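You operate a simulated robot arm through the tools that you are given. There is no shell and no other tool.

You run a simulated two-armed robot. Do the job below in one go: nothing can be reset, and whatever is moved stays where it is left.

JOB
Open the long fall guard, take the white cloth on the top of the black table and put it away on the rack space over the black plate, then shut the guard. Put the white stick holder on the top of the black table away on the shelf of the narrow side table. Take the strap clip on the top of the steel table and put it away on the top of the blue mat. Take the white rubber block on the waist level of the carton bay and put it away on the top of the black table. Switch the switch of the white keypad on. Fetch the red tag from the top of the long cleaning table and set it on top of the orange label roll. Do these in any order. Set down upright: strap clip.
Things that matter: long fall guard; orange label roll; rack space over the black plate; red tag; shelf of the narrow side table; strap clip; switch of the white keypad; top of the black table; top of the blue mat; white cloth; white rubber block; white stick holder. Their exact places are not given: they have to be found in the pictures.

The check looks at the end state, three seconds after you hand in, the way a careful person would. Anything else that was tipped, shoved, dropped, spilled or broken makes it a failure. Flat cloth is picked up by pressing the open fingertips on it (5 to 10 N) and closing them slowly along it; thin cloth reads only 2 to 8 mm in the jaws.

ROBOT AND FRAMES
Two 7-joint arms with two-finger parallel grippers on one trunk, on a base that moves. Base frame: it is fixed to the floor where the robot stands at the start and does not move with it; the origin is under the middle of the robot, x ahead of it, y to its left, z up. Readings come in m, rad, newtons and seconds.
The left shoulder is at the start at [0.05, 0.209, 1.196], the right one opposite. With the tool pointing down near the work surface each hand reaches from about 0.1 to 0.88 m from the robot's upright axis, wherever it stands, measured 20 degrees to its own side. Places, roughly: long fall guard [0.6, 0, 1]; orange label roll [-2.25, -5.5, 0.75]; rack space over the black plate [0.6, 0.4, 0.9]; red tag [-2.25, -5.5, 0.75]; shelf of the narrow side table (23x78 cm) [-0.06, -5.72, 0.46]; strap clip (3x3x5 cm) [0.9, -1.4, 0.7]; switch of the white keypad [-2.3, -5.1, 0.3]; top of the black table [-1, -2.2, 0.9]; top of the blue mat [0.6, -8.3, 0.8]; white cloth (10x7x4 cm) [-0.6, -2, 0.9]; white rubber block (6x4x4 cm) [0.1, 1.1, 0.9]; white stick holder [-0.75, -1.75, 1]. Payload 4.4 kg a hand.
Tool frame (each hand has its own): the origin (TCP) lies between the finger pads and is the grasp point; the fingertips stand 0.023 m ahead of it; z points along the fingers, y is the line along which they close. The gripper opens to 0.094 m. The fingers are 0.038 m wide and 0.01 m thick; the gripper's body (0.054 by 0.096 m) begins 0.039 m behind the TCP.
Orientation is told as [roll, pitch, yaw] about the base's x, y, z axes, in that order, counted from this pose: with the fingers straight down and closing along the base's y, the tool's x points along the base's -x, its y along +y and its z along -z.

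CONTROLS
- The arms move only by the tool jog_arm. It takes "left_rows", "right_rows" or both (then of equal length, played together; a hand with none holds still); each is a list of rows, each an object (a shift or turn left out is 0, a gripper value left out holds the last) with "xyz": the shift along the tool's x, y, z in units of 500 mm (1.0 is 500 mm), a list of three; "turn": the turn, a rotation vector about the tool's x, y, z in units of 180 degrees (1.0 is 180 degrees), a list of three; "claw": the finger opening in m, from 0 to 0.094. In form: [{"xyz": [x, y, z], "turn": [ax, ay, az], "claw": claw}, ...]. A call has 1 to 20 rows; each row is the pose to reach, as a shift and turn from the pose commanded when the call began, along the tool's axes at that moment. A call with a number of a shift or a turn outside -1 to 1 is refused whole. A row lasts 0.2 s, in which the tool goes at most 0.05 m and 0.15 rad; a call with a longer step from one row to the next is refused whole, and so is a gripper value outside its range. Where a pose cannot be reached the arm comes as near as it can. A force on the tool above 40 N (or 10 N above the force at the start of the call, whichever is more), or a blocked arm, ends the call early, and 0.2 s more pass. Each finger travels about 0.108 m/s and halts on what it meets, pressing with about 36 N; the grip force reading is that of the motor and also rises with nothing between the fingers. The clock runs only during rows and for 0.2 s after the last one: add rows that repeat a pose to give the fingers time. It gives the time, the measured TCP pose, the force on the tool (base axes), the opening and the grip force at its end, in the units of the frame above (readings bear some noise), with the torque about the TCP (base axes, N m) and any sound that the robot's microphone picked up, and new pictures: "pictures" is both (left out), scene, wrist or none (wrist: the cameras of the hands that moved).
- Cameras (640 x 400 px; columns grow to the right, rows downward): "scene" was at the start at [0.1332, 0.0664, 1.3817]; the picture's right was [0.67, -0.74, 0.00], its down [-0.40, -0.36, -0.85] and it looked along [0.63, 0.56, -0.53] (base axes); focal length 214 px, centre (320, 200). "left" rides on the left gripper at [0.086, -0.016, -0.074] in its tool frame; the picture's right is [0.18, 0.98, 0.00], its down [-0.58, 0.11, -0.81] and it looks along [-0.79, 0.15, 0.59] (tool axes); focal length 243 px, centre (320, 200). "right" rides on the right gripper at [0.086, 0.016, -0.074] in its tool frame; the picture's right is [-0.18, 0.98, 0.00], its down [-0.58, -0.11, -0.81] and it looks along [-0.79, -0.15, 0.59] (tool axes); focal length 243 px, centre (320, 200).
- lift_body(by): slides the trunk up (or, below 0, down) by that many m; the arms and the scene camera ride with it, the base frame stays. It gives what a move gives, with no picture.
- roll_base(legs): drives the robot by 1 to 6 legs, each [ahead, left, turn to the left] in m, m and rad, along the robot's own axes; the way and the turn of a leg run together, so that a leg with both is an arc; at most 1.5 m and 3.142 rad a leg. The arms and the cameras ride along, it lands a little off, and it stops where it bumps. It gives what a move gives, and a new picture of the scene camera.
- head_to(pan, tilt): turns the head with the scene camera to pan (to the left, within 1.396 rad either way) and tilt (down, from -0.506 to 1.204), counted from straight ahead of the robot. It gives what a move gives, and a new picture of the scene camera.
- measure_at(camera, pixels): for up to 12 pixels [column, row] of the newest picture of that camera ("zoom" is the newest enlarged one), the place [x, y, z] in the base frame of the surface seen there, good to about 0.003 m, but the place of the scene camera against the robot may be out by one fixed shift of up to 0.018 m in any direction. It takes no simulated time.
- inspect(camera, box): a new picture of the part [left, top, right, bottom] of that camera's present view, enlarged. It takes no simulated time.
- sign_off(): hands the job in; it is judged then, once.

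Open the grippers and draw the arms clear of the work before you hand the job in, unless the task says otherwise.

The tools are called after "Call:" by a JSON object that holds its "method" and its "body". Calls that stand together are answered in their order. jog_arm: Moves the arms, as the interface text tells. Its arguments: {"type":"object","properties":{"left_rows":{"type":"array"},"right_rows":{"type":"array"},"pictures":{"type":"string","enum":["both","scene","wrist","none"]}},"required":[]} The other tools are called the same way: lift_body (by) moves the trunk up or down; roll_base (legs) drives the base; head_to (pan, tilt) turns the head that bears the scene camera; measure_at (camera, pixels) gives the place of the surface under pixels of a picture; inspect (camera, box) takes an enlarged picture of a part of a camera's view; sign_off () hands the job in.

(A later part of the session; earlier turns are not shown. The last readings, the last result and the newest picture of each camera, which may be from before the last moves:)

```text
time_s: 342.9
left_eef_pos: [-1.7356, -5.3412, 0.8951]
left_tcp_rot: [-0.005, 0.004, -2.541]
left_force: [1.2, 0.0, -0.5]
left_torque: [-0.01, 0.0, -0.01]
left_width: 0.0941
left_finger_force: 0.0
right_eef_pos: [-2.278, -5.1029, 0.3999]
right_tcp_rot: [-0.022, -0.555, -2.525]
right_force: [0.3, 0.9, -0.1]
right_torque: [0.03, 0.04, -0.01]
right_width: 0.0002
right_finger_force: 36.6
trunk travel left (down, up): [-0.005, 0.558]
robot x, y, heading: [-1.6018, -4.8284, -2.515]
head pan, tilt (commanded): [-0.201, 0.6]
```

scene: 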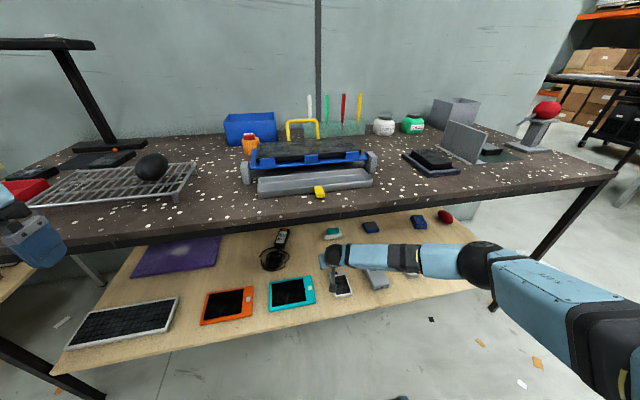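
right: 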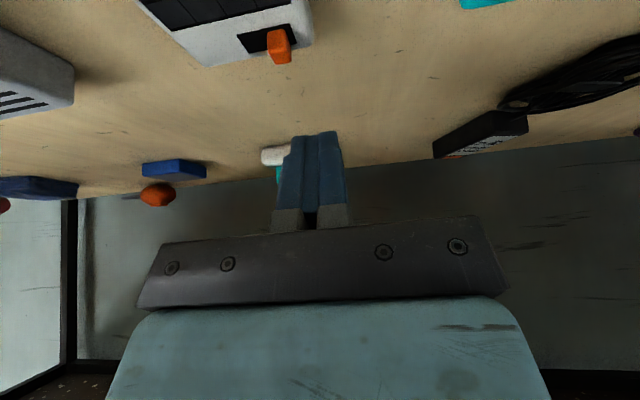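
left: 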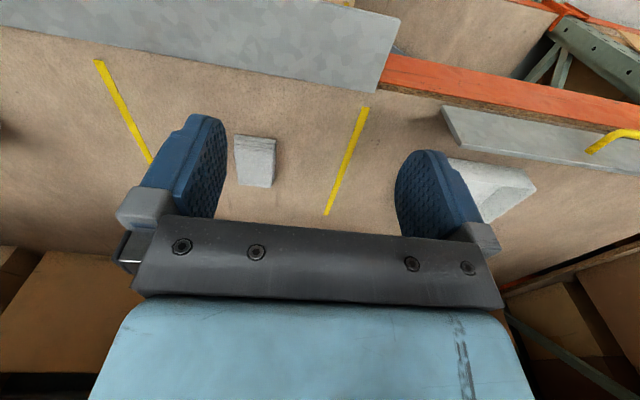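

TCP is at d 2.8197; I shift 6 mm left and go down to TCP z 0.354, beside the knob.

Call:
{"method": "jog_arm", "body": {"right_rows": [{"xyz": [0.0017, 0.0126, 0.0]}, {"xyz": [0.02, 0.0135, 0.03]}, {"xyz": [0.04, 0.014, 0.057]}, {"xyz": [0.052, 0.0144, 0.0755]}, {"xyz": [0.052, 0.0144, 0.0755]}]}}

Call:
{"method": "inspect", "body": {"camera": "right", "box": [220, 40, 420, 165]}}

```text
time_s: 344.1
left_eef_pos: [-1.7343, -5.3394, 0.8946]
left_tcp_rot: [-0.004, 0.004, -2.542]
left_force: [-0.5, 0.0, 0.2]
left_torque: [0.01, -0.01, 0.0]
left_width: 0.0941
left_finger_force: 0.0
right_eef_pos: [-2.2706, -5.105, 0.3542]
right_tcp_rot: [-0.023, -0.554, -2.525]
right_force: [0.1, 0.3, -0.5]
right_torque: [-0.01, 0.01, 0.01]
right_width: 0.0
right_finger_force: 36.0
trunk travel left (down, up): [-0.005, 0.558]
robot x, y, heading: [-1.6009, -4.826, -2.512]
head pan, tilt (commanded): [-0.201, 0.6]
```

scene: 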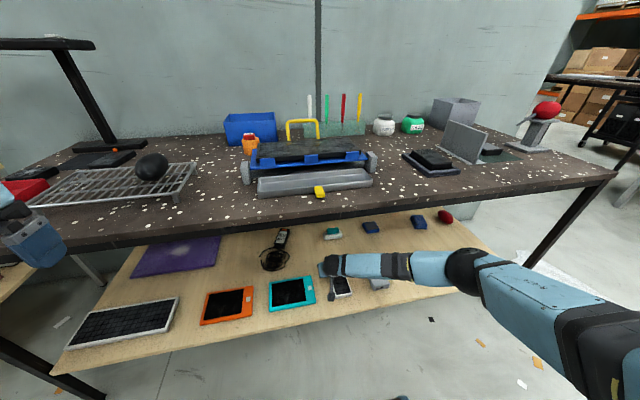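
right: 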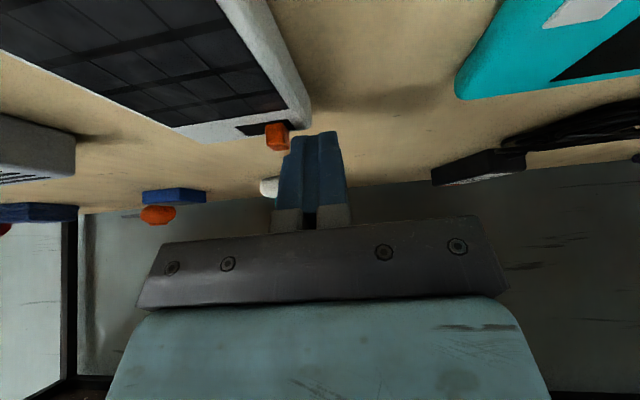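

```text
3.20 times, centred on (320, 102) of right
```

zoom: 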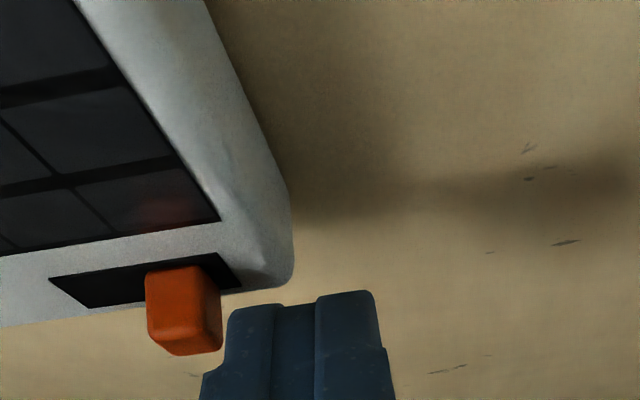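

The fingertip is right beside the knob's left face. I measure the tip's and knob's positions to judge height and gap.

Call:
{"method": "measure_at", "body": {"camera": "zoom", "pixels": [[240, 315], [260, 320], [345, 300], [235, 340], [215, 300], [215, 340], [180, 345], [185, 290], [270, 260], [290, 310]]}}

```text
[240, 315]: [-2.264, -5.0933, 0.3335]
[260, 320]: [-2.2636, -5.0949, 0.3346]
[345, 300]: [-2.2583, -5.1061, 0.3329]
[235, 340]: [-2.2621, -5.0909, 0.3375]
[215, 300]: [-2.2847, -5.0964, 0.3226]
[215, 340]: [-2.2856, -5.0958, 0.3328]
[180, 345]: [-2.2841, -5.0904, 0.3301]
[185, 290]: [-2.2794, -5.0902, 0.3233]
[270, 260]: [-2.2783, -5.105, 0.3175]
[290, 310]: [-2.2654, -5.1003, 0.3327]
```

The tip's lowest point is about level with the knob's top; I go 9 mm lower, still ~4 mm above the keypad's face.

Call:
{"method": "jog_arm", "body": {"right_rows": [{"xyz": [0.0032, 0, 0.0051]}, {"xyz": [0.0064, 0, 0.0102]}, {"xyz": [0.0095, 0, 0.0153]}, {"xyz": [0.0095, 0, 0.0153]}], "pictures": "wrist"}}

Call:
{"method": "inspect", "body": {"camera": "right", "box": [220, 40, 420, 165]}}

```text
time_s: 345.1
left_eef_pos: [-1.7348, -5.34, 0.8945]
left_tcp_rot: [-0.005, 0.001, -2.539]
left_force: [0.2, 0.1, 0.1]
left_torque: [0.01, -0.04, -0.01]
left_width: 0.0939
left_finger_force: 0.1
right_eef_pos: [-2.2706, -5.1066, 0.3478]
right_tcp_rot: [-0.022, -0.558, -2.526]
right_force: [0.9, 2.9, 22.5]
right_torque: [0.26, 0.0, 0.02]
right_width: 0.0003
right_finger_force: 35.9
trunk travel left (down, up): [-0.005, 0.558]
robot x, y, heading: [-1.602, -4.8305, -2.518]
head pan, tilt (commanded): [-0.201, 0.6]
```

right: 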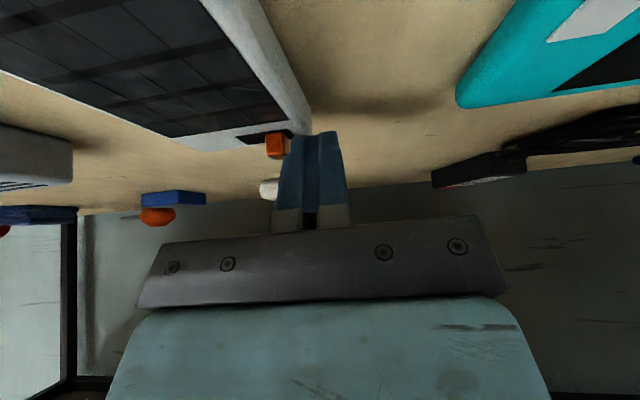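

```text
3.20 times, centred on (320, 102) of right
```

zoom: 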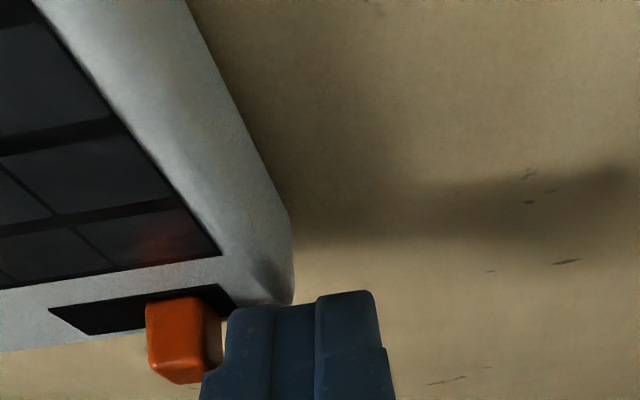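

Contact with the keypad's face (22 N) — the tip corner is lower than thought. I raise 4.5 mm so it hovers ~1.5 mm above the face, beside the knob.

Call:
{"method": "jog_arm", "body": {"right_rows": [{"xyz": [-0.0024, 0, -0.0038]}, {"xyz": [-0.0047, 0, -0.0076]}, {"xyz": [-0.0047, 0, -0.0076]}], "pictures": "wrist"}}

Call:
{"method": "inspect", "body": {"camera": "right", "box": [220, 40, 420, 165]}}

```text
time_s: 345.9
left_eef_pos: [-1.7355, -5.3407, 0.8949]
left_tcp_rot: [-0.005, 0.004, -2.542]
left_force: [-0.3, -0.1, 0.5]
left_torque: [0.01, 0.0, 0.02]
left_width: 0.094
left_finger_force: 0.2
right_eef_pos: [-2.2702, -5.105, 0.3493]
right_tcp_rot: [-0.021, -0.552, -2.525]
right_force: [0.9, -1.2, 5.4]
right_torque: [0.03, -0.03, 0.01]
right_width: 0.0005
right_finger_force: 36.4
trunk travel left (down, up): [-0.005, 0.558]
robot x, y, heading: [-1.6019, -4.826, -2.52]
head pan, tilt (commanded): [-0.201, 0.6]
```

right: 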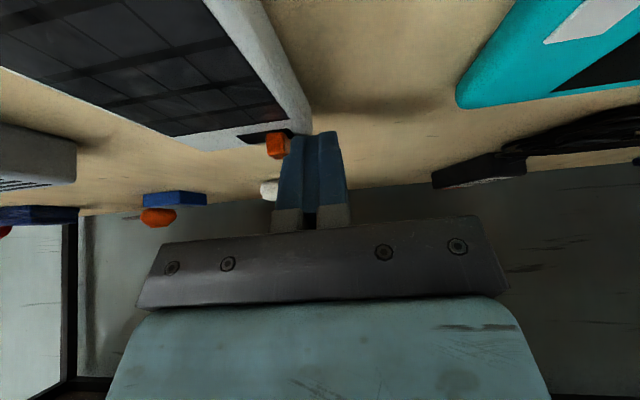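

```text
3.20 times, centred on (320, 102) of right
```

zoom: 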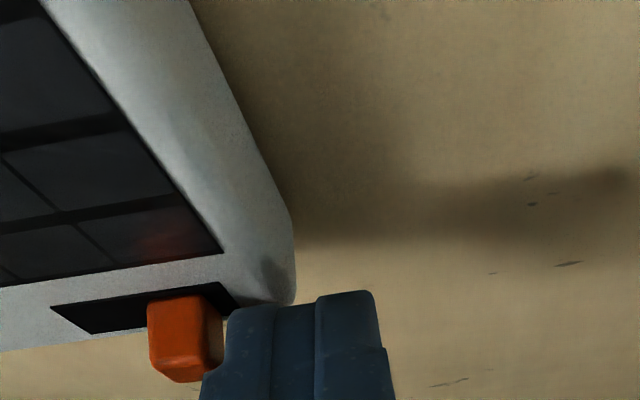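

Still 5 N; I raise 1.2 mm more, then push the knob rightward slowly by 15 mm.

Call:
{"method": "jog_arm", "body": {"right_rows": [{"xyz": [-0.0014, 0, -0.0021]}, {"xyz": [-0.0014, -0.004, -0.0021]}, {"xyz": [-0.0014, -0.008, -0.0021]}, {"xyz": [-0.0014, -0.012, -0.0021]}, {"xyz": [-0.0014, -0.016, -0.0021]}, {"xyz": [-0.0014, -0.02, -0.0021]}, {"xyz": [-0.0014, -0.024, -0.0021]}, {"xyz": [-0.0014, -0.028, -0.0021]}, {"xyz": [-0.0014, -0.028, -0.0021]}], "pictures": "wrist"}}

Call:
{"method": "inspect", "body": {"camera": "right", "box": [220, 40, 420, 165]}}

```text
time_s: 347.9
left_eef_pos: [-1.7352, -5.3396, 0.8951]
left_tcp_rot: [-0.004, 0.006, -2.54]
left_force: [0.3, 0.3, -0.3]
left_torque: [0.0, 0.02, 0.02]
left_width: 0.094
left_finger_force: 0.1
right_eef_pos: [-2.2782, -5.094, 0.3504]
right_tcp_rot: [-0.022, -0.553, -2.526]
right_force: [0.0, -0.6, -1.3]
right_torque: [0.0, 0.01, 0.03]
right_width: 0.0001
right_finger_force: 35.6
trunk travel left (down, up): [-0.005, 0.558]
robot x, y, heading: [-1.6023, -4.8284, -2.52]
head pan, tilt (commanded): [-0.201, 0.6]
```

right: 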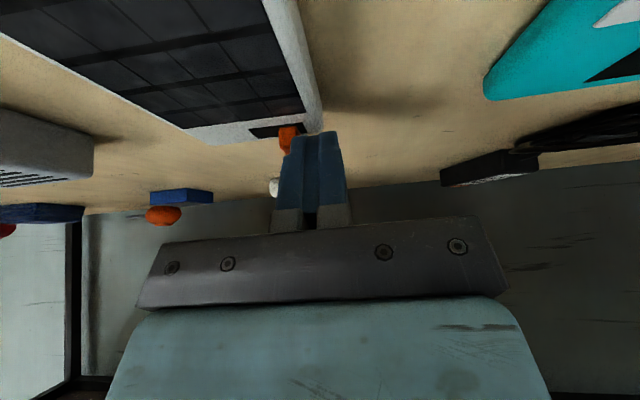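

```text
3.20 times, centred on (320, 102) of right
```

zoom: 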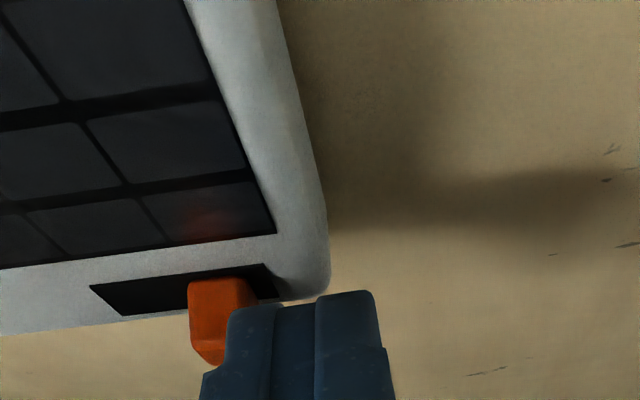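

The finger moved 14 mm right with no force, yet the knob seems not to have slid. I measure the knob and fingertip now.

Call:
{"method": "measure_at", "body": {"camera": "zoom", "pixels": [[200, 300], [240, 290], [210, 345], [195, 340], [100, 290], [268, 270], [280, 285], [240, 320], [345, 300], [320, 260], [225, 310]]}}

```text
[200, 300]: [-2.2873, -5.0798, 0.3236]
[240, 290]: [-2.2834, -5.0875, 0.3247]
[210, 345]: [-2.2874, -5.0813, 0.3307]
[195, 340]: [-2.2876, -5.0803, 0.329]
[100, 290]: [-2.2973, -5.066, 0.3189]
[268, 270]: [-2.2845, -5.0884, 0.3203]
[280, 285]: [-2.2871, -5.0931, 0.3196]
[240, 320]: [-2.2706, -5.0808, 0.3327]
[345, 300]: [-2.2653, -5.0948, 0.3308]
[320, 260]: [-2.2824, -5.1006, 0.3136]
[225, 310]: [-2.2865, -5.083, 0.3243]
```

The whole keypad shifted ~8 mm instead of the knob sliding. I'll hold it down by pressing on the knob's top while dragging it: first I raise the tip and place it above the knob.

Call:
{"method": "jog_arm", "body": {"right_rows": [{"xyz": [-0.0211, -0.0007, -0.034]}, {"xyz": [-0.0348, -0.0274, -0.025]}, {"xyz": [-0.0282, -0.0272, -0.0142]}, {"xyz": [-0.0282, -0.0272, -0.0142]}], "pictures": "wrist"}}

Call:
{"method": "inspect", "body": {"camera": "right", "box": [220, 40, 420, 165]}}

```text
time_s: 348.9
left_eef_pos: [-1.7358, -5.341, 0.8956]
left_tcp_rot: [-0.004, 0.004, -2.542]
left_force: [-0.4, 0.3, -0.3]
left_torque: [0.0, -0.05, -0.01]
left_width: 0.0939
left_finger_force: 0.0
right_eef_pos: [-2.2921, -5.0853, 0.3643]
right_tcp_rot: [-0.023, -0.556, -2.528]
right_force: [0.1, 0.7, -0.2]
right_torque: [0.0, 0.04, 0.01]
right_width: 0.0
right_finger_force: 35.9
trunk travel left (down, up): [-0.005, 0.558]
robot x, y, heading: [-1.5993, -4.8304, -2.519]
head pan, tilt (commanded): [-0.201, 0.6]
```

right: 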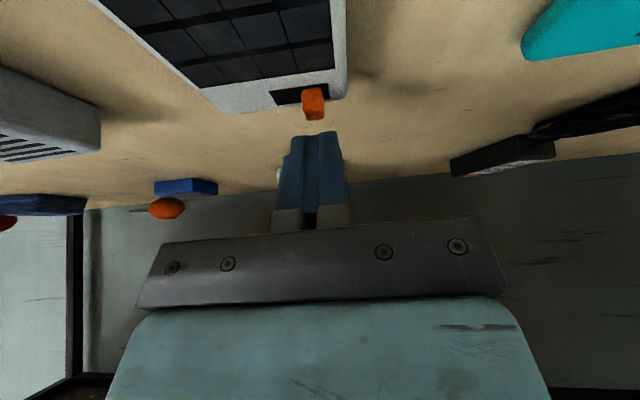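

```text
3.20 times, centred on (320, 102) of right
```

zoom: 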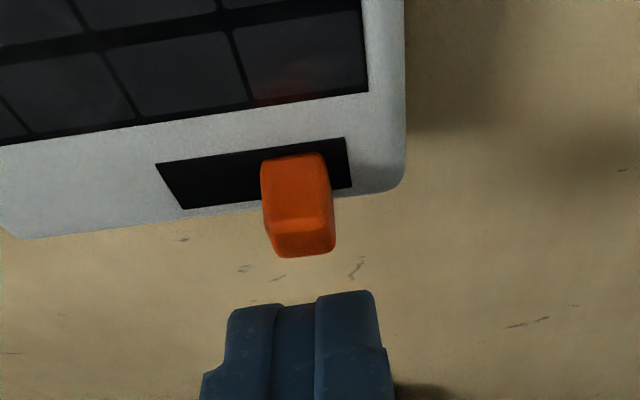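

Clear view: slot spans columns 158–350, knob 262–332 (still at its left end). I measure the knob's top and slot ends.

Call:
{"method": "measure_at", "body": {"camera": "zoom", "pixels": [[275, 180], [322, 175], [285, 245], [328, 240], [305, 240], [305, 225], [175, 190], [345, 170], [395, 170], [170, 222], [250, 305], [345, 300]]}}

```text
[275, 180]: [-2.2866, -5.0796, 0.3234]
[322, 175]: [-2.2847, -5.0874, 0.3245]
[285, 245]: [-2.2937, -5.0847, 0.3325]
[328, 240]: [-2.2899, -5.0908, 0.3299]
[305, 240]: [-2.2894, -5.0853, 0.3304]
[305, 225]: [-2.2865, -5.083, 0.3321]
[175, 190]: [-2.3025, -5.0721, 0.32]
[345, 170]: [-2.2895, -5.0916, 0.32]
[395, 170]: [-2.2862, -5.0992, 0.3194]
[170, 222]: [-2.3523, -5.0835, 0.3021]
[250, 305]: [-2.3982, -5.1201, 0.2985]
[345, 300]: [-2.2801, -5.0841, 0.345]
```

I'll touch down on the knob's top with about 1–2 mm of press and read the force first.

Call:
{"method": "jog_arm", "body": {"right_rows": [{"xyz": [-0.0042, 0.004, 0.0024]}, {"xyz": [-0.002, 0.0041, 0.006]}, {"xyz": [-0.0006, 0.0042, 0.0084]}, {"xyz": [-0.0006, 0.0042, 0.0084]}], "pictures": "wrist"}}

```text
time_s: 349.9
left_eef_pos: [-1.7349, -5.34, 0.8956]
left_tcp_rot: [-0.005, 0.006, -2.541]
left_force: [0.8, -0.6, -0.2]
left_torque: [0.01, 0.02, 0.0]
left_width: 0.0942
left_finger_force: 0.0
right_eef_pos: [-2.294, -5.0905, 0.3618]
right_tcp_rot: [-0.02, -0.553, -2.524]
right_force: [-0.4, 0.3, 3.1]
right_torque: [0.0, 0.02, 0.01]
right_width: 0.0
right_finger_force: 36.1
trunk travel left (down, up): [-0.005, 0.558]
robot x, y, heading: [-1.6027, -4.8266, -2.516]
head pan, tilt (commanded): [-0.201, 0.6]
```

right: 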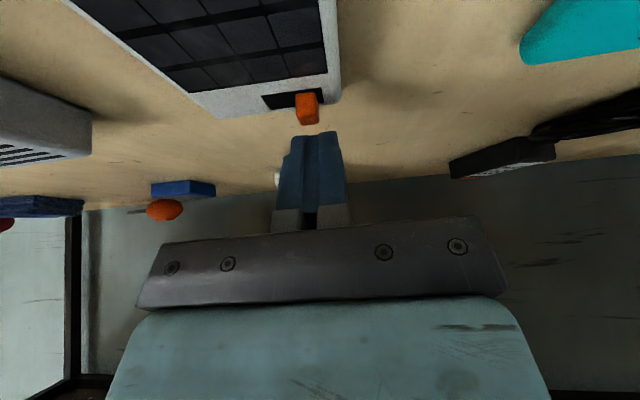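

Contact 3 N on the knob. I press ~1.2 mm more and drag right 17 mm in small steps.

Call:
{"method": "jog_arm", "body": {"right_rows": [{"xyz": [0.0013, 0, 0.002]}, {"xyz": [0.0013, -0.004, 0.0021]}, {"xyz": [0.0013, -0.008, 0.0022]}, {"xyz": [0.0013, -0.012, 0.0023]}, {"xyz": [0.0013, -0.016, 0.0024]}, {"xyz": [0.0013, -0.02, 0.0025]}, {"xyz": [0.0013, -0.024, 0.0026]}, {"xyz": [0.0013, -0.028, 0.0027]}, {"xyz": [0.0013, -0.032, 0.0028]}, {"xyz": [0.0013, -0.034, 0.0028]}], "pictures": "wrist"}}

Call:
{"method": "inspect", "body": {"camera": "right", "box": [220, 40, 420, 165]}}

```text
time_s: 352.1
left_eef_pos: [-1.7339, -5.3407, 0.8962]
left_tcp_rot: [-0.006, 0.005, -2.542]
left_force: [0.7, -0.3, -0.4]
left_torque: [0.02, 0.01, 0.03]
left_width: 0.0939
left_finger_force: 0.1
right_eef_pos: [-2.3025, -5.0773, 0.3612]
right_tcp_rot: [-0.021, -0.555, -2.524]
right_force: [1.4, -3.2, 8.3]
right_torque: [-0.06, -0.09, -0.02]
right_width: 0.0
right_finger_force: 35.7
trunk travel left (down, up): [-0.005, 0.558]
robot x, y, heading: [-1.5987, -4.8265, -2.518]
head pan, tilt (commanded): [-0.201, 0.6]
```

right: 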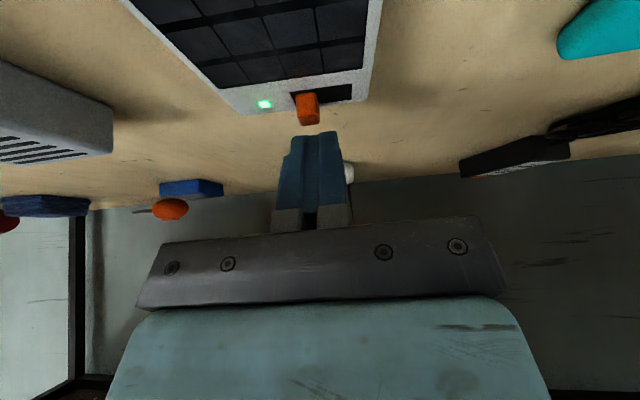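

```text
3.20 times, centred on (320, 102) of right
```

zoom: 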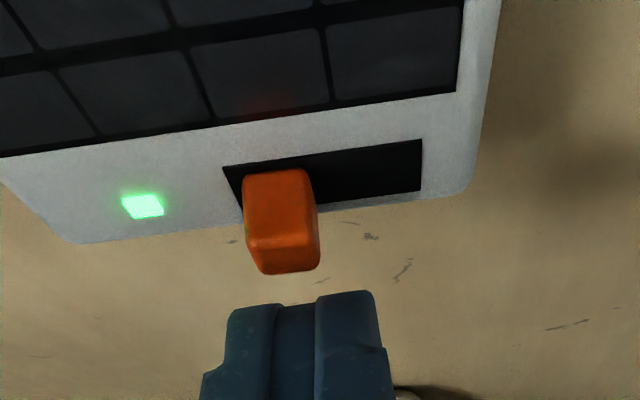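

The knob slid to the right end and a green light came on: the switch is on. I lift straight off and draw the hand out from under the table.

Call:
{"method": "jog_arm", "body": {"right_rows": [{"xyz": [-0.0158, -0.0005, -0.0255]}, {"xyz": [-0.0316, -0.001, -0.051]}, {"xyz": [0.005, -0.003, -0.135]}, {"xyz": [0.04, -0.005, -0.22]}, {"xyz": [0.075, -0.007, -0.305]}, {"xyz": [0.11, -0.009, -0.39]}, {"xyz": [0.145, -0.011, -0.47]}, {"xyz": [0.165, -0.012, -0.51]}]}}

Call:
{"method": "inspect", "body": {"camera": "right", "box": [240, 0, 420, 120]}}

```text
time_s: 353.9
left_eef_pos: [-1.7343, -5.3404, 0.8947]
left_tcp_rot: [-0.006, 0.006, -2.542]
left_force: [0.2, 0.0, 0.6]
left_torque: [-0.03, 0.02, -0.05]
left_width: 0.0939
left_finger_force: 0.0
right_eef_pos: [-2.136, -4.9569, 0.5356]
right_tcp_rot: [-0.023, -0.553, -2.526]
right_force: [-0.1, 0.7, 1.1]
right_torque: [0.0, 0.02, 0.01]
right_width: 0.0001
right_finger_force: 35.5
trunk travel left (down, up): [-0.005, 0.558]
robot x, y, heading: [-1.6005, -4.8264, -2.52]
head pan, tilt (commanded): [-0.201, 0.6]
```

scene: 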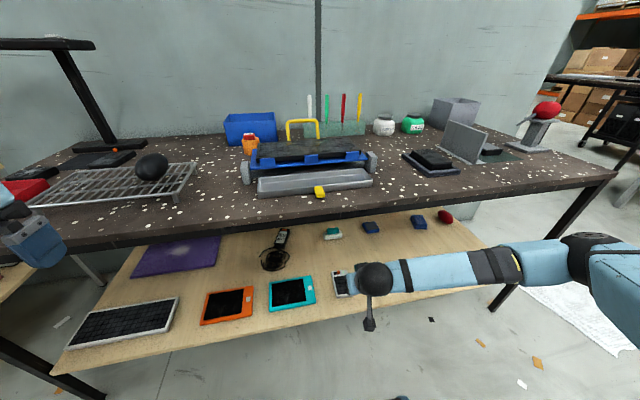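
right: 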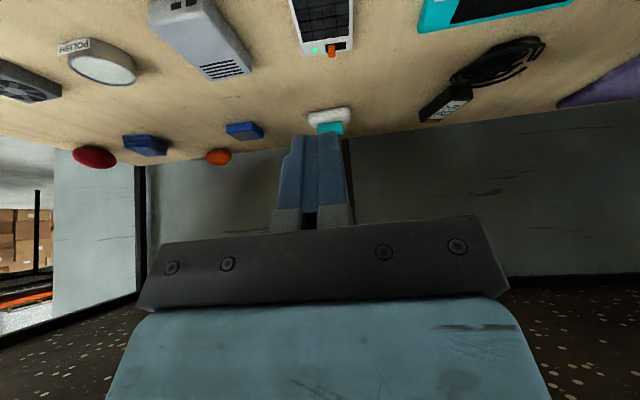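

```text
3.33 times, centred on (330, 60) of right
```

zoom: 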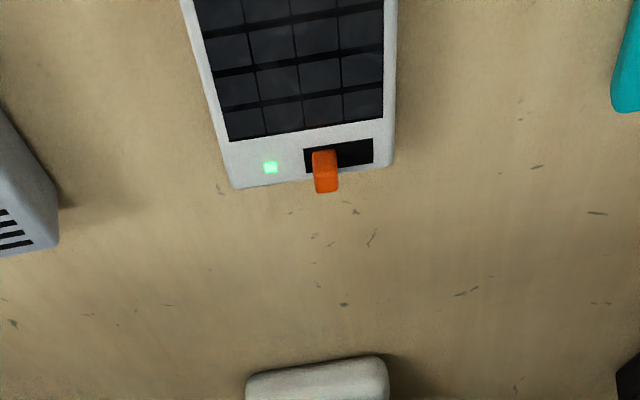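

Switch is on (green light stays). I back off 0.3 m and turn left to look at the narrow side table's shelf from here.

Call:
{"method": "roll_base", "body": {"legs": [[-0.3, 0, 0], [0, 0, 1.57]]}}

Call:
{"method": "head_to", "body": {"pan": 0.35, "tilt": 0.45}}

```text
time_s: 359.8
left_eef_pos: [-0.8456, -4.7904, 0.8945]
left_tcp_rot: [-0.005, 0.006, -0.982]
left_force: [0.2, -0.2, 0.0]
left_torque: [-0.01, 0.01, 0.05]
left_width: 0.094
left_finger_force: 0.0
right_eef_pos: [-1.2327, -5.1889, 0.5348]
right_tcp_rot: [-0.023, -0.553, -0.963]
right_force: [0.6, 0.2, -0.6]
right_torque: [0.0, -0.01, -0.01]
right_width: 0.0
right_finger_force: 36.2
trunk travel left (down, up): [-0.005, 0.558]
robot x, y, heading: [-1.3546, -4.6528, -0.957]
head pan, tilt (commanded): [-0.201, 0.6]
```

scene: 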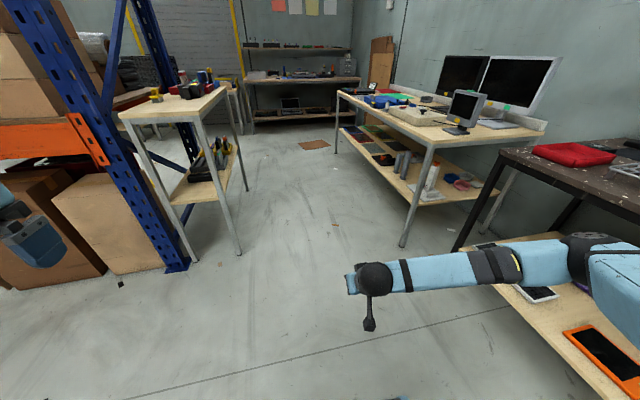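

```text
time_s: 360.7
left_eef_pos: [-0.8456, -4.7908, 0.8953]
left_tcp_rot: [-0.005, 0.005, -0.98]
left_force: [0.2, 0.1, -0.7]
left_torque: [-0.02, 0.02, 0.0]
left_width: 0.094
left_finger_force: 0.1
right_eef_pos: [-1.2323, -5.1893, 0.5342]
right_tcp_rot: [-0.019, -0.553, -0.963]
right_force: [-0.2, 0.3, 0.4]
right_torque: [0.01, -0.01, -0.01]
right_width: 0.0
right_finger_force: 35.8
trunk travel left (down, up): [-0.005, 0.558]
robot x, y, heading: [-1.3562, -4.6537, -0.959]
head pan, tilt (commanded): [0.351, 0.45]
```

scene: 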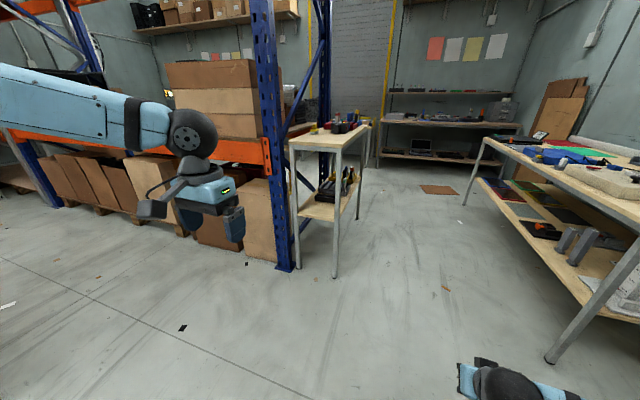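

The narrow side table stands at (335,170). I enlarge its shelf.

Call:
{"method": "inspect", "body": {"camera": "scene", "box": [270, 110, 390, 290]}}

Call:
{"method": "inspect", "body": {"camera": "scene", "box": [285, 155, 373, 215]}}

Call:
{"method": "measure_at", "body": {"camera": "zoom", "pixels": [[130, 370], [300, 370], [200, 330], [330, 330], [400, 250], [480, 210], [550, 150], [380, 390], [250, 370], [350, 300]]}}

```text
2.22 times, centred on (330, 200) of scene
```

zoom: 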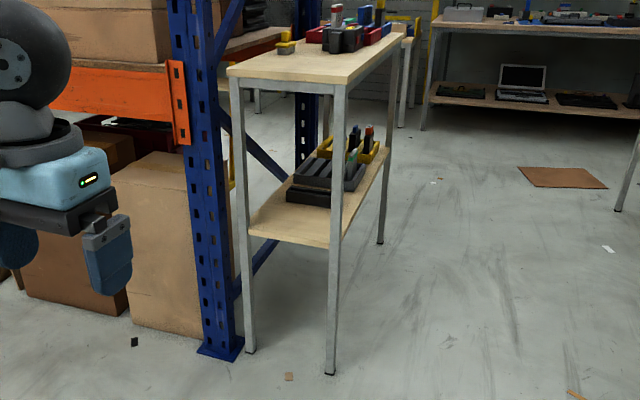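

```text
6.67 times, centred on (329, 185) of scene
```

zoom: 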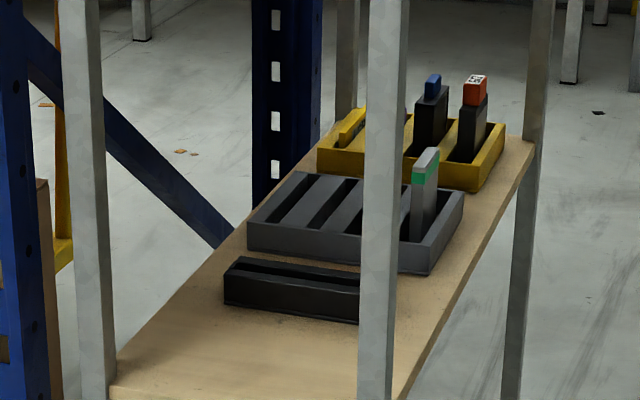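

```text
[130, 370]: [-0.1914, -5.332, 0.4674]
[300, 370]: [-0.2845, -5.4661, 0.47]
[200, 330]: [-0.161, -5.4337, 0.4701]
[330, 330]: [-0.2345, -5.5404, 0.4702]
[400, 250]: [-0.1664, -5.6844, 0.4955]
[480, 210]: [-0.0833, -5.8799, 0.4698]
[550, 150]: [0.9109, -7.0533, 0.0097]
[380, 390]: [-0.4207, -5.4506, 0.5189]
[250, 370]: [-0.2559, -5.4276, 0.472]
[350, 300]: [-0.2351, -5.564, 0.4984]
```

The shelf (z 0.46) has a free area at its near end (d 4.2–4.35) in front of a black holder of the same kind, lying along n. I raise the trunk 0.4 m for travel and drive back the known way toward the black table.

Call:
{"method": "lift_body", "body": {"by": 0.4}}

Call:
{"method": "roll_base", "body": {"legs": [[0, 0, 1.58], [0, -0.45, 0], [1.5, 0, 0], [1.4, 0, 0]]}}

```text
time_s: 364.6
left_eef_pos: [-0.8462, -4.7908, 1.2942]
left_tcp_rot: [-0.005, 0.004, -0.981]
left_force: [-0.4, -0.4, 0.2]
left_torque: [0.0, -0.02, 0.02]
left_width: 0.0941
left_finger_force: 0.1
right_eef_pos: [-1.2324, -5.1899, 0.9343]
right_tcp_rot: [-0.021, -0.553, -0.964]
right_force: [-1.2, 0.3, -0.7]
right_torque: [-0.01, 0.02, -0.01]
right_width: 0.0003
right_finger_force: 36.5
trunk travel left (down, up): [-0.405, 0.158]
robot x, y, heading: [-1.3582, -4.6564, -0.96]
head pan, tilt (commanded): [0.351, 0.45]
```

```text
time_s: 385.3
left_eef_pos: [1.4148, -3.0274, 1.2943]
left_tcp_rot: [-0.004, 0.009, 0.525]
left_force: [0.2, -0.4, -0.7]
left_torque: [-0.05, -0.02, 0.0]
left_width: 0.0941
left_finger_force: 0.1
right_eef_pos: [1.7845, -3.4392, 0.932]
right_tcp_rot: [-0.024, -0.549, 0.542]
right_force: [-0.1, 0.7, 0.2]
right_torque: [-0.01, 0.02, -0.01]
right_width: 0.0001
right_finger_force: 35.9
trunk travel left (down, up): [-0.405, 0.158]
robot x, y, heading: [1.2403, -3.5311, 0.552]
head pan, tilt (commanded): [0.351, 0.45]
stopped in leg 4: the robot was blocked; the commanded pose is now the measured one
```

scene: 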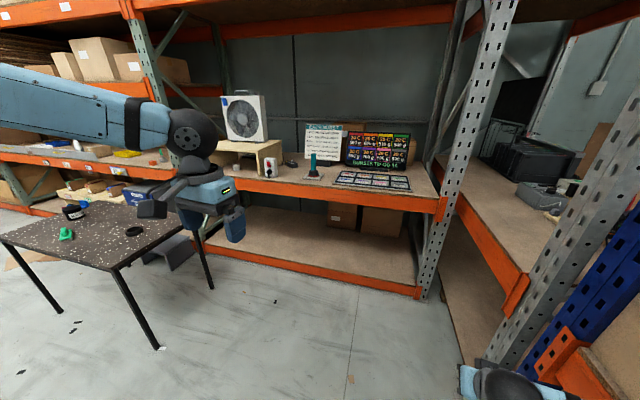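

The right arm brushed the corner upright at right near the end (robot at n -1.05, d 3.59). I move left off it, then a little ahead, and turn to face -d.

Call:
{"method": "roll_base", "body": {"legs": [[0, 0.3, 0.07], [0.17, 0, 0], [0, 0, 1.571]]}}

Call:
{"method": "head_to", "body": {"pan": 0.0, "tilt": 0.45}}

```text
time_s: 393.4
left_eef_pos: [0.7048, -3.0433, 1.2953]
left_tcp_rot: [-0.006, 0.005, 2.17]
left_force: [-0.8, 0.1, -0.1]
left_torque: [0.0, -0.01, -0.02]
left_width: 0.094
left_finger_force: 0.0
right_eef_pos: [1.0887, -2.6432, 0.9339]
right_tcp_rot: [-0.023, -0.548, 2.186]
right_force: [0.3, -0.1, 0.1]
right_torque: [0.01, 0.0, 0.01]
right_width: 0.0004
right_finger_force: 36.0
trunk travel left (down, up): [-0.405, 0.158]
robot x, y, heading: [1.2177, -3.1761, 2.194]
head pan, tilt (commanded): [0.351, 0.45]
```

scene: 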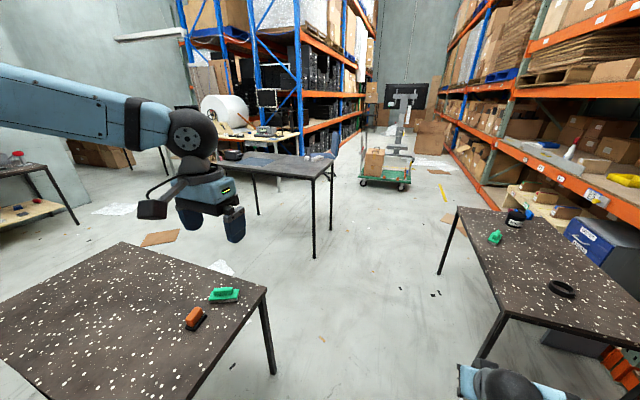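

```text
time_s: 394.2
left_eef_pos: [0.7058, -3.0433, 1.2952]
left_tcp_rot: [-0.005, 0.006, 2.168]
left_force: [0.1, 0.1, 0.1]
left_torque: [-0.03, -0.01, 0.01]
left_width: 0.0939
left_finger_force: 0.0
right_eef_pos: [1.0904, -2.6433, 0.9331]
right_tcp_rot: [-0.021, -0.55, 2.187]
right_force: [0.4, -0.1, 0.0]
right_torque: [0.0, -0.01, 0.0]
right_width: 0.0
right_finger_force: 36.2
trunk travel left (down, up): [-0.405, 0.158]
robot x, y, heading: [1.2154, -3.1827, 2.186]
head pan, tilt (commanded): [0.0, 0.45]
```

scene: 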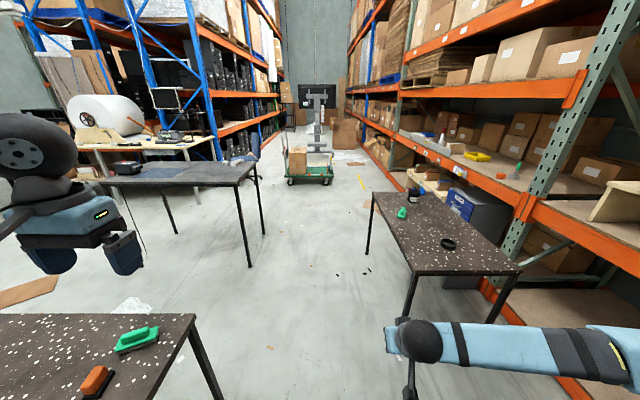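

The lane between table 1 and the black table is clear; a green trolley stands at its far end, a blue chair near (243,160). I measure those before driving on.

Call:
{"method": "measure_at", "body": {"camera": "scene", "pixels": [[243, 158], [235, 188], [290, 182], [330, 182], [250, 265], [262, 232], [310, 160], [197, 200], [215, 135], [183, 140], [238, 182]]}}

Call:
{"method": "inspect", "body": {"camera": "scene", "box": [100, 90, 340, 240]}}

```text
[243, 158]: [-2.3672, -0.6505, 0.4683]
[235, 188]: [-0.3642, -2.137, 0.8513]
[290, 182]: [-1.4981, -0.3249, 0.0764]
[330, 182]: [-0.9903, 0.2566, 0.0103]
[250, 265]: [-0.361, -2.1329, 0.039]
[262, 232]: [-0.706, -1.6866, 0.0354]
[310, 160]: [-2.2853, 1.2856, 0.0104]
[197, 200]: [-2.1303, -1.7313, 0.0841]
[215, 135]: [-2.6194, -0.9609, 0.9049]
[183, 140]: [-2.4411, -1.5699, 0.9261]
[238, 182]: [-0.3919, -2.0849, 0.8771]
```

```text
2.67 times, centred on (220, 165) of scene
```

zoom: 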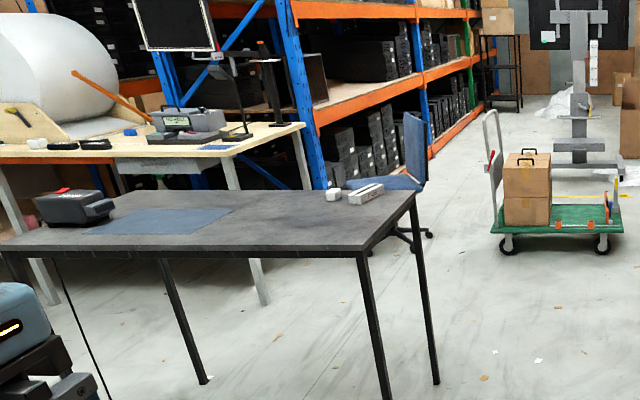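

The spot at n -1.66, d 0.33 is free (trolley at d<-0.6, chair and bench beyond 1 m). I raise the trunk 0.15 m, drive down the lane, strafe left 0.8 m and turn round to face the black table's long side.

Call:
{"method": "lift_body", "body": {"by": 0.15}}

Call:
{"method": "roll_base", "body": {"legs": [[1.5, 0, 0.004], [1.44, 0, 0], [0, 0.8, 0], [0, 0, -3.137]]}}

Call:
{"method": "head_to", "body": {"pan": -0.1, "tilt": 0.8}}

```text
time_s: 396.0
left_eef_pos: [0.7049, -3.042, 1.445]
left_tcp_rot: [-0.006, 0.007, 2.169]
left_force: [0.0, 0.4, -0.4]
left_torque: [0.02, 0.02, 0.01]
left_width: 0.0938
left_finger_force: 0.0
right_eef_pos: [1.0903, -2.643, 1.0824]
right_tcp_rot: [-0.024, -0.551, 2.187]
right_force: [0.3, 0.2, -0.7]
right_torque: [0.04, 0.01, 0.0]
right_width: 0.0001
right_finger_force: 35.8
trunk travel left (down, up): [-0.555, 0.008]
robot x, y, heading: [1.2136, -3.1753, 2.19]
head pan, tilt (commanded): [0.0, 0.45]
```

```text
time_s: 424.6
left_eef_pos: [-0.6399, -1.3808, 1.4461]
left_tcp_rot: [-0.004, 0.005, -1.004]
left_force: [0.0, -0.2, -0.1]
left_torque: [0.01, -0.03, -0.01]
left_width: 0.094
left_finger_force: 0.1
right_eef_pos: [-1.0372, -1.7687, 1.0826]
right_tcp_rot: [-0.023, -0.548, -0.985]
right_force: [1.2, 0.5, 0.3]
right_torque: [-0.02, -0.01, -0.08]
right_width: 0.0001
right_finger_force: 35.9
trunk travel left (down, up): [-0.555, 0.008]
robot x, y, heading: [-1.146, -1.2304, -0.979]
head pan, tilt (commanded): [0.0, 0.45]
```

scene: 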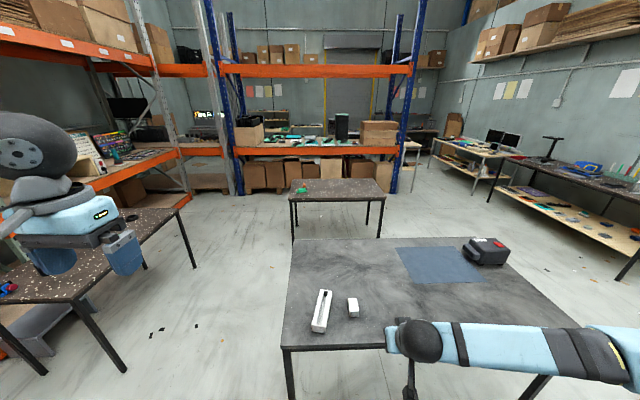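

```text
time_s: 425.4
left_eef_pos: [-0.6411, -1.3812, 1.4451]
left_tcp_rot: [-0.006, 0.006, -1.003]
left_force: [0.5, 0.2, -0.3]
left_torque: [0.01, 0.02, -0.01]
left_width: 0.0941
left_finger_force: 0.1
right_eef_pos: [-1.0365, -1.7706, 1.083]
right_tcp_rot: [-0.023, -0.551, -0.986]
right_force: [-0.7, -0.1, -0.8]
right_torque: [0.0, 0.03, 0.02]
right_width: 0.0
right_finger_force: 36.3
trunk travel left (down, up): [-0.555, 0.008]
robot x, y, heading: [-1.1486, -1.231, -0.982]
head pan, tilt (commanded): [-0.099, 0.799]
```

scene: 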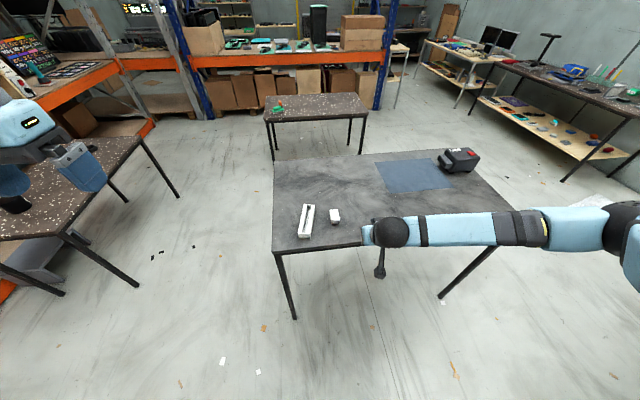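

The holder is at (306,220), its long side pointing away from me. I enlarge and measure it.

Call:
{"method": "inspect", "body": {"camera": "scene", "box": [276, 190, 356, 250]}}

Call:
{"method": "roll_base", "body": {"legs": [[0, 0.17, 0.032]]}}

```text
6.67 times, centred on (316, 220) of scene
```

zoom: 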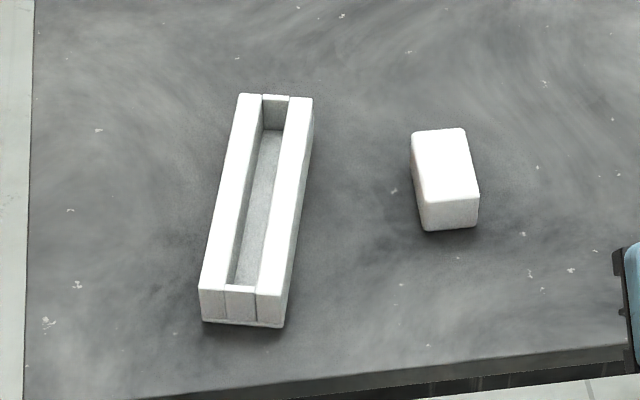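

```text
time_s: 427.6
left_eef_pos: [-0.4978, -1.267, 1.4457]
left_tcp_rot: [-0.004, 0.004, -0.969]
left_force: [-0.5, 0.0, 1.2]
left_torque: [0.01, 0.02, 0.0]
left_width: 0.0942
left_finger_force: 0.1
right_eef_pos: [-0.8801, -1.6691, 1.0828]
right_tcp_rot: [-0.021, -0.549, -0.952]
right_force: [0.3, -0.1, -0.3]
right_torque: [-0.01, -0.01, 0.0]
right_width: 0.0
right_finger_force: 35.8
trunk travel left (down, up): [-0.555, 0.008]
robot x, y, heading: [-1.007, -1.1306, -0.946]
head pan, tilt (commanded): [-0.099, 0.799]
```

scene: 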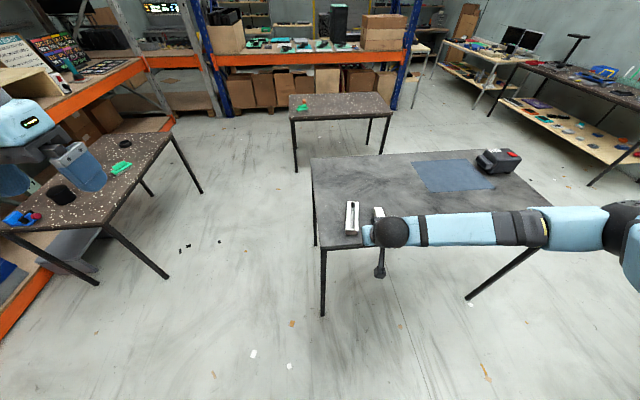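

Call:
{"method": "measure_at", "body": {"camera": "zoom", "pixels": [[240, 98], [310, 100], [202, 285], [284, 290], [222, 305], [280, 315], [230, 190], [290, 190], [440, 160], [150, 200], [245, 230]]}}

```text
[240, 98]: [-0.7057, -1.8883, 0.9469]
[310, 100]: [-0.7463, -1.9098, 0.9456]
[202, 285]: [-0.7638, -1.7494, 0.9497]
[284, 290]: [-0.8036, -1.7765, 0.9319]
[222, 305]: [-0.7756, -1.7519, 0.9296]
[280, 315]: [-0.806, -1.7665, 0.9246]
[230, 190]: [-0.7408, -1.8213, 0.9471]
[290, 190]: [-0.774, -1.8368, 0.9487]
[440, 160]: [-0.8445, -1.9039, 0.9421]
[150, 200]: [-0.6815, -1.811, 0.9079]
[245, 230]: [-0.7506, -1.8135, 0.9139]
```

Holder ≈15×4.6 cm, centre ≈(-0.754,-1.838), top 0.9365, long axis ~8° off my heading. Keeping the forward tilt (needed later for the shelf), I open the gripper and move above the holder.

Call:
{"method": "jog_arm", "body": {"right_rows": [{"xyz": [-0.068, 0.0016, 0.042], "turn": [0.0033, 0.0002, 0.0077], "claw": 0.08}, {"xyz": [-0.136, 0.0032, 0.084], "turn": [0.0067, 0.0003, 0.0153]}, {"xyz": [-0.204, 0.0048, 0.126], "turn": [0.01, 0.0005, 0.023]}, {"xyz": [-0.272, 0.0064, 0.169], "turn": [0.0134, 0.0006, 0.0306]}, {"xyz": [-0.34, 0.008, 0.2108], "turn": [0.0167, 0.0008, 0.0383]}, {"xyz": [-0.34, 0.008, 0.2108], "turn": [0.0167, 0.0008, 0.0383]}]}}

```text
time_s: 429.0
left_eef_pos: [-0.497, -1.2662, 1.446]
left_tcp_rot: [-0.005, 0.003, -0.97]
left_force: [-0.3, -0.2, -0.2]
left_torque: [0.01, -0.04, 0.02]
left_width: 0.094
left_finger_force: 0.0
right_eef_pos: [-0.763, -1.8322, 1.0832]
right_tcp_rot: [-0.003, -0.548, -1.092]
right_force: [0.8, -0.3, -0.6]
right_torque: [-0.01, 0.05, 0.04]
right_width: 0.08
right_finger_force: 0.1
trunk travel left (down, up): [-0.555, 0.008]
robot x, y, heading: [-1.009, -1.1324, -0.95]
head pan, tilt (commanded): [-0.099, 0.799]
```

scene: 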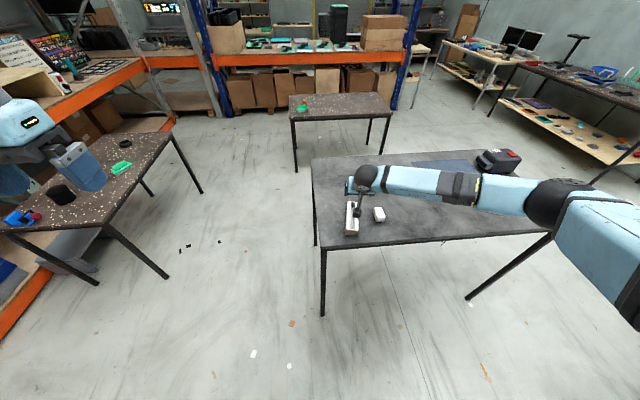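
right: 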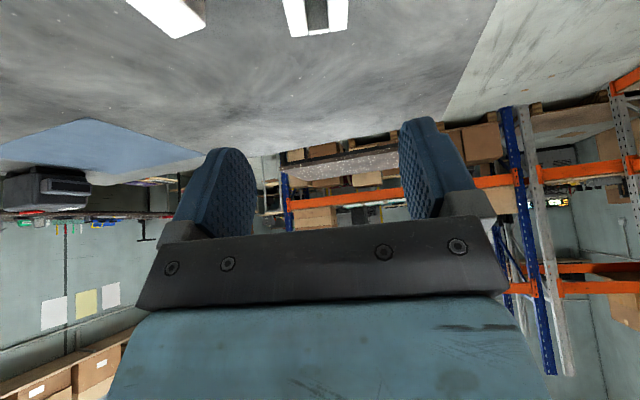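

Only the holder's far end shows at the top. I pull back 0.14 m to see it whole.

Call:
{"method": "jog_arm", "body": {"right_rows": [{"xyz": [0.08, 0, -0.05]}, {"xyz": [0.16, 0, -0.099]}, {"xyz": [0.238, 0, -0.1476]}, {"xyz": [0.238, 0, -0.1476]}], "pictures": "wrist"}}

```text
time_s: 430.0
left_eef_pos: [-0.4954, -1.2668, 1.4459]
left_tcp_rot: [-0.005, 0.007, -0.97]
left_force: [-0.1, -0.4, -0.5]
left_torque: [0.01, 0.02, 0.02]
left_width: 0.094
left_finger_force: 0.0
right_eef_pos: [-0.8253, -1.7057, 1.0843]
right_tcp_rot: [-0.001, -0.548, -1.095]
right_force: [0.5, 0.2, 0.1]
right_torque: [0.02, -0.03, 0.03]
right_width: 0.08
right_finger_force: 0.0
trunk travel left (down, up): [-0.555, 0.008]
robot x, y, heading: [-1.0079, -1.1368, -0.947]
head pan, tilt (commanded): [-0.099, 0.799]
```

right: 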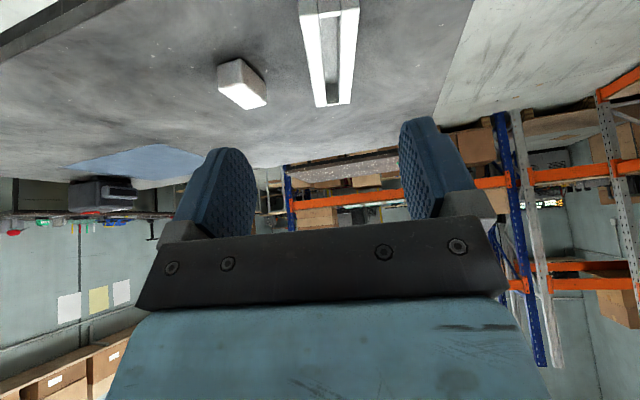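

Call:
{"method": "inspect", "body": {"camera": "right", "box": [240, 0, 400, 110]}}

```text
3.64 times, centred on (320, 55) of right
```

zoom: 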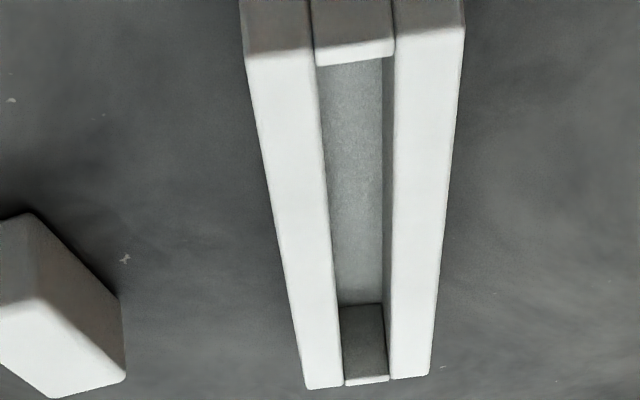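

Call:
{"method": "measure_at", "body": {"camera": "zoom", "pixels": [[252, 65], [458, 40], [308, 383], [428, 372], [262, 150], [448, 150], [285, 270], [440, 270], [150, 150], [365, 200], [560, 150]]}}

```text
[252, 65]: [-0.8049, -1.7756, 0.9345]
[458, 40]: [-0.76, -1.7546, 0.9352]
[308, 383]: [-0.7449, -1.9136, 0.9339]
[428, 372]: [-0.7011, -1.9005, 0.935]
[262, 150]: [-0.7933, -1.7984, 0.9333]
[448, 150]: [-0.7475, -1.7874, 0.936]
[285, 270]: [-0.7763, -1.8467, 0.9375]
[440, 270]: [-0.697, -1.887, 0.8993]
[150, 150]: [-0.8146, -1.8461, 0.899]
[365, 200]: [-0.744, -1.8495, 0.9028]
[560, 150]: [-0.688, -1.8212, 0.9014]
```

Accurate: centre (-0.7527,-1.8361), long axis at -67.2°, width 48 mm, top 0.935, table 0.8995. I align the yaw and move to a hover over it (1 cm to my side of centre).

Call:
{"method": "jog_arm", "body": {"right_rows": [{"xyz": [-0.037, 0.003, 0.07], "turn": [0.0032, 0, 0.0053]}, {"xyz": [-0.075, 0.0056, 0.142], "turn": [0.0065, 0, 0.0106]}, {"xyz": [-0.112, 0.0084, 0.215], "turn": [0.0097, 0, 0.0159]}, {"xyz": [-0.1498, 0.0112, 0.289], "turn": [0.0129, 0, 0.0212]}, {"xyz": [-0.1498, 0.0112, 0.289], "turn": [0.0129, 0, 0.0212]}]}}

```text
time_s: 431.2
left_eef_pos: [-0.4964, -1.2666, 1.4448]
left_tcp_rot: [-0.004, 0.004, -0.969]
left_force: [0.1, 0.1, 0.6]
left_torque: [-0.03, 0.0, 0.0]
left_width: 0.0938
left_finger_force: 0.0
right_eef_pos: [-0.7579, -1.8273, 0.9988]
right_tcp_rot: [-0.002, -0.549, -1.173]
right_force: [0.2, -0.3, -0.5]
right_torque: [-0.02, 0.02, -0.01]
right_width: 0.0803
right_finger_force: 0.1
trunk travel left (down, up): [-0.555, 0.008]
robot x, y, heading: [-1.0069, -1.1354, -0.951]
head pan, tilt (commanded): [-0.099, 0.799]
```

scene: 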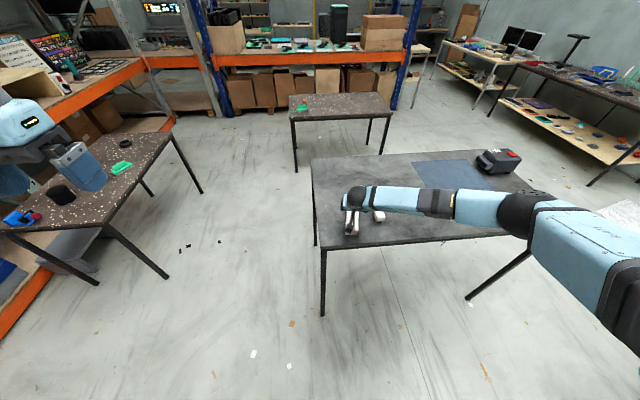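
right: 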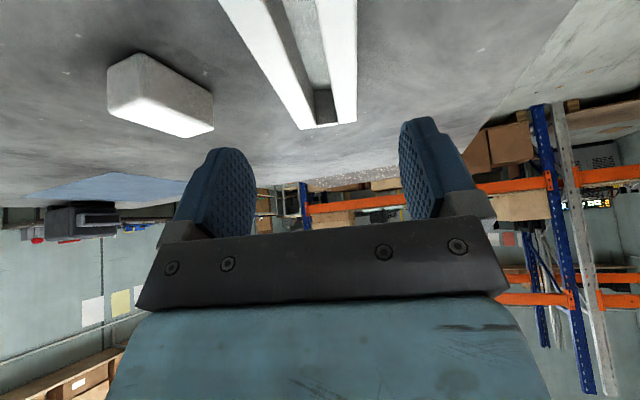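

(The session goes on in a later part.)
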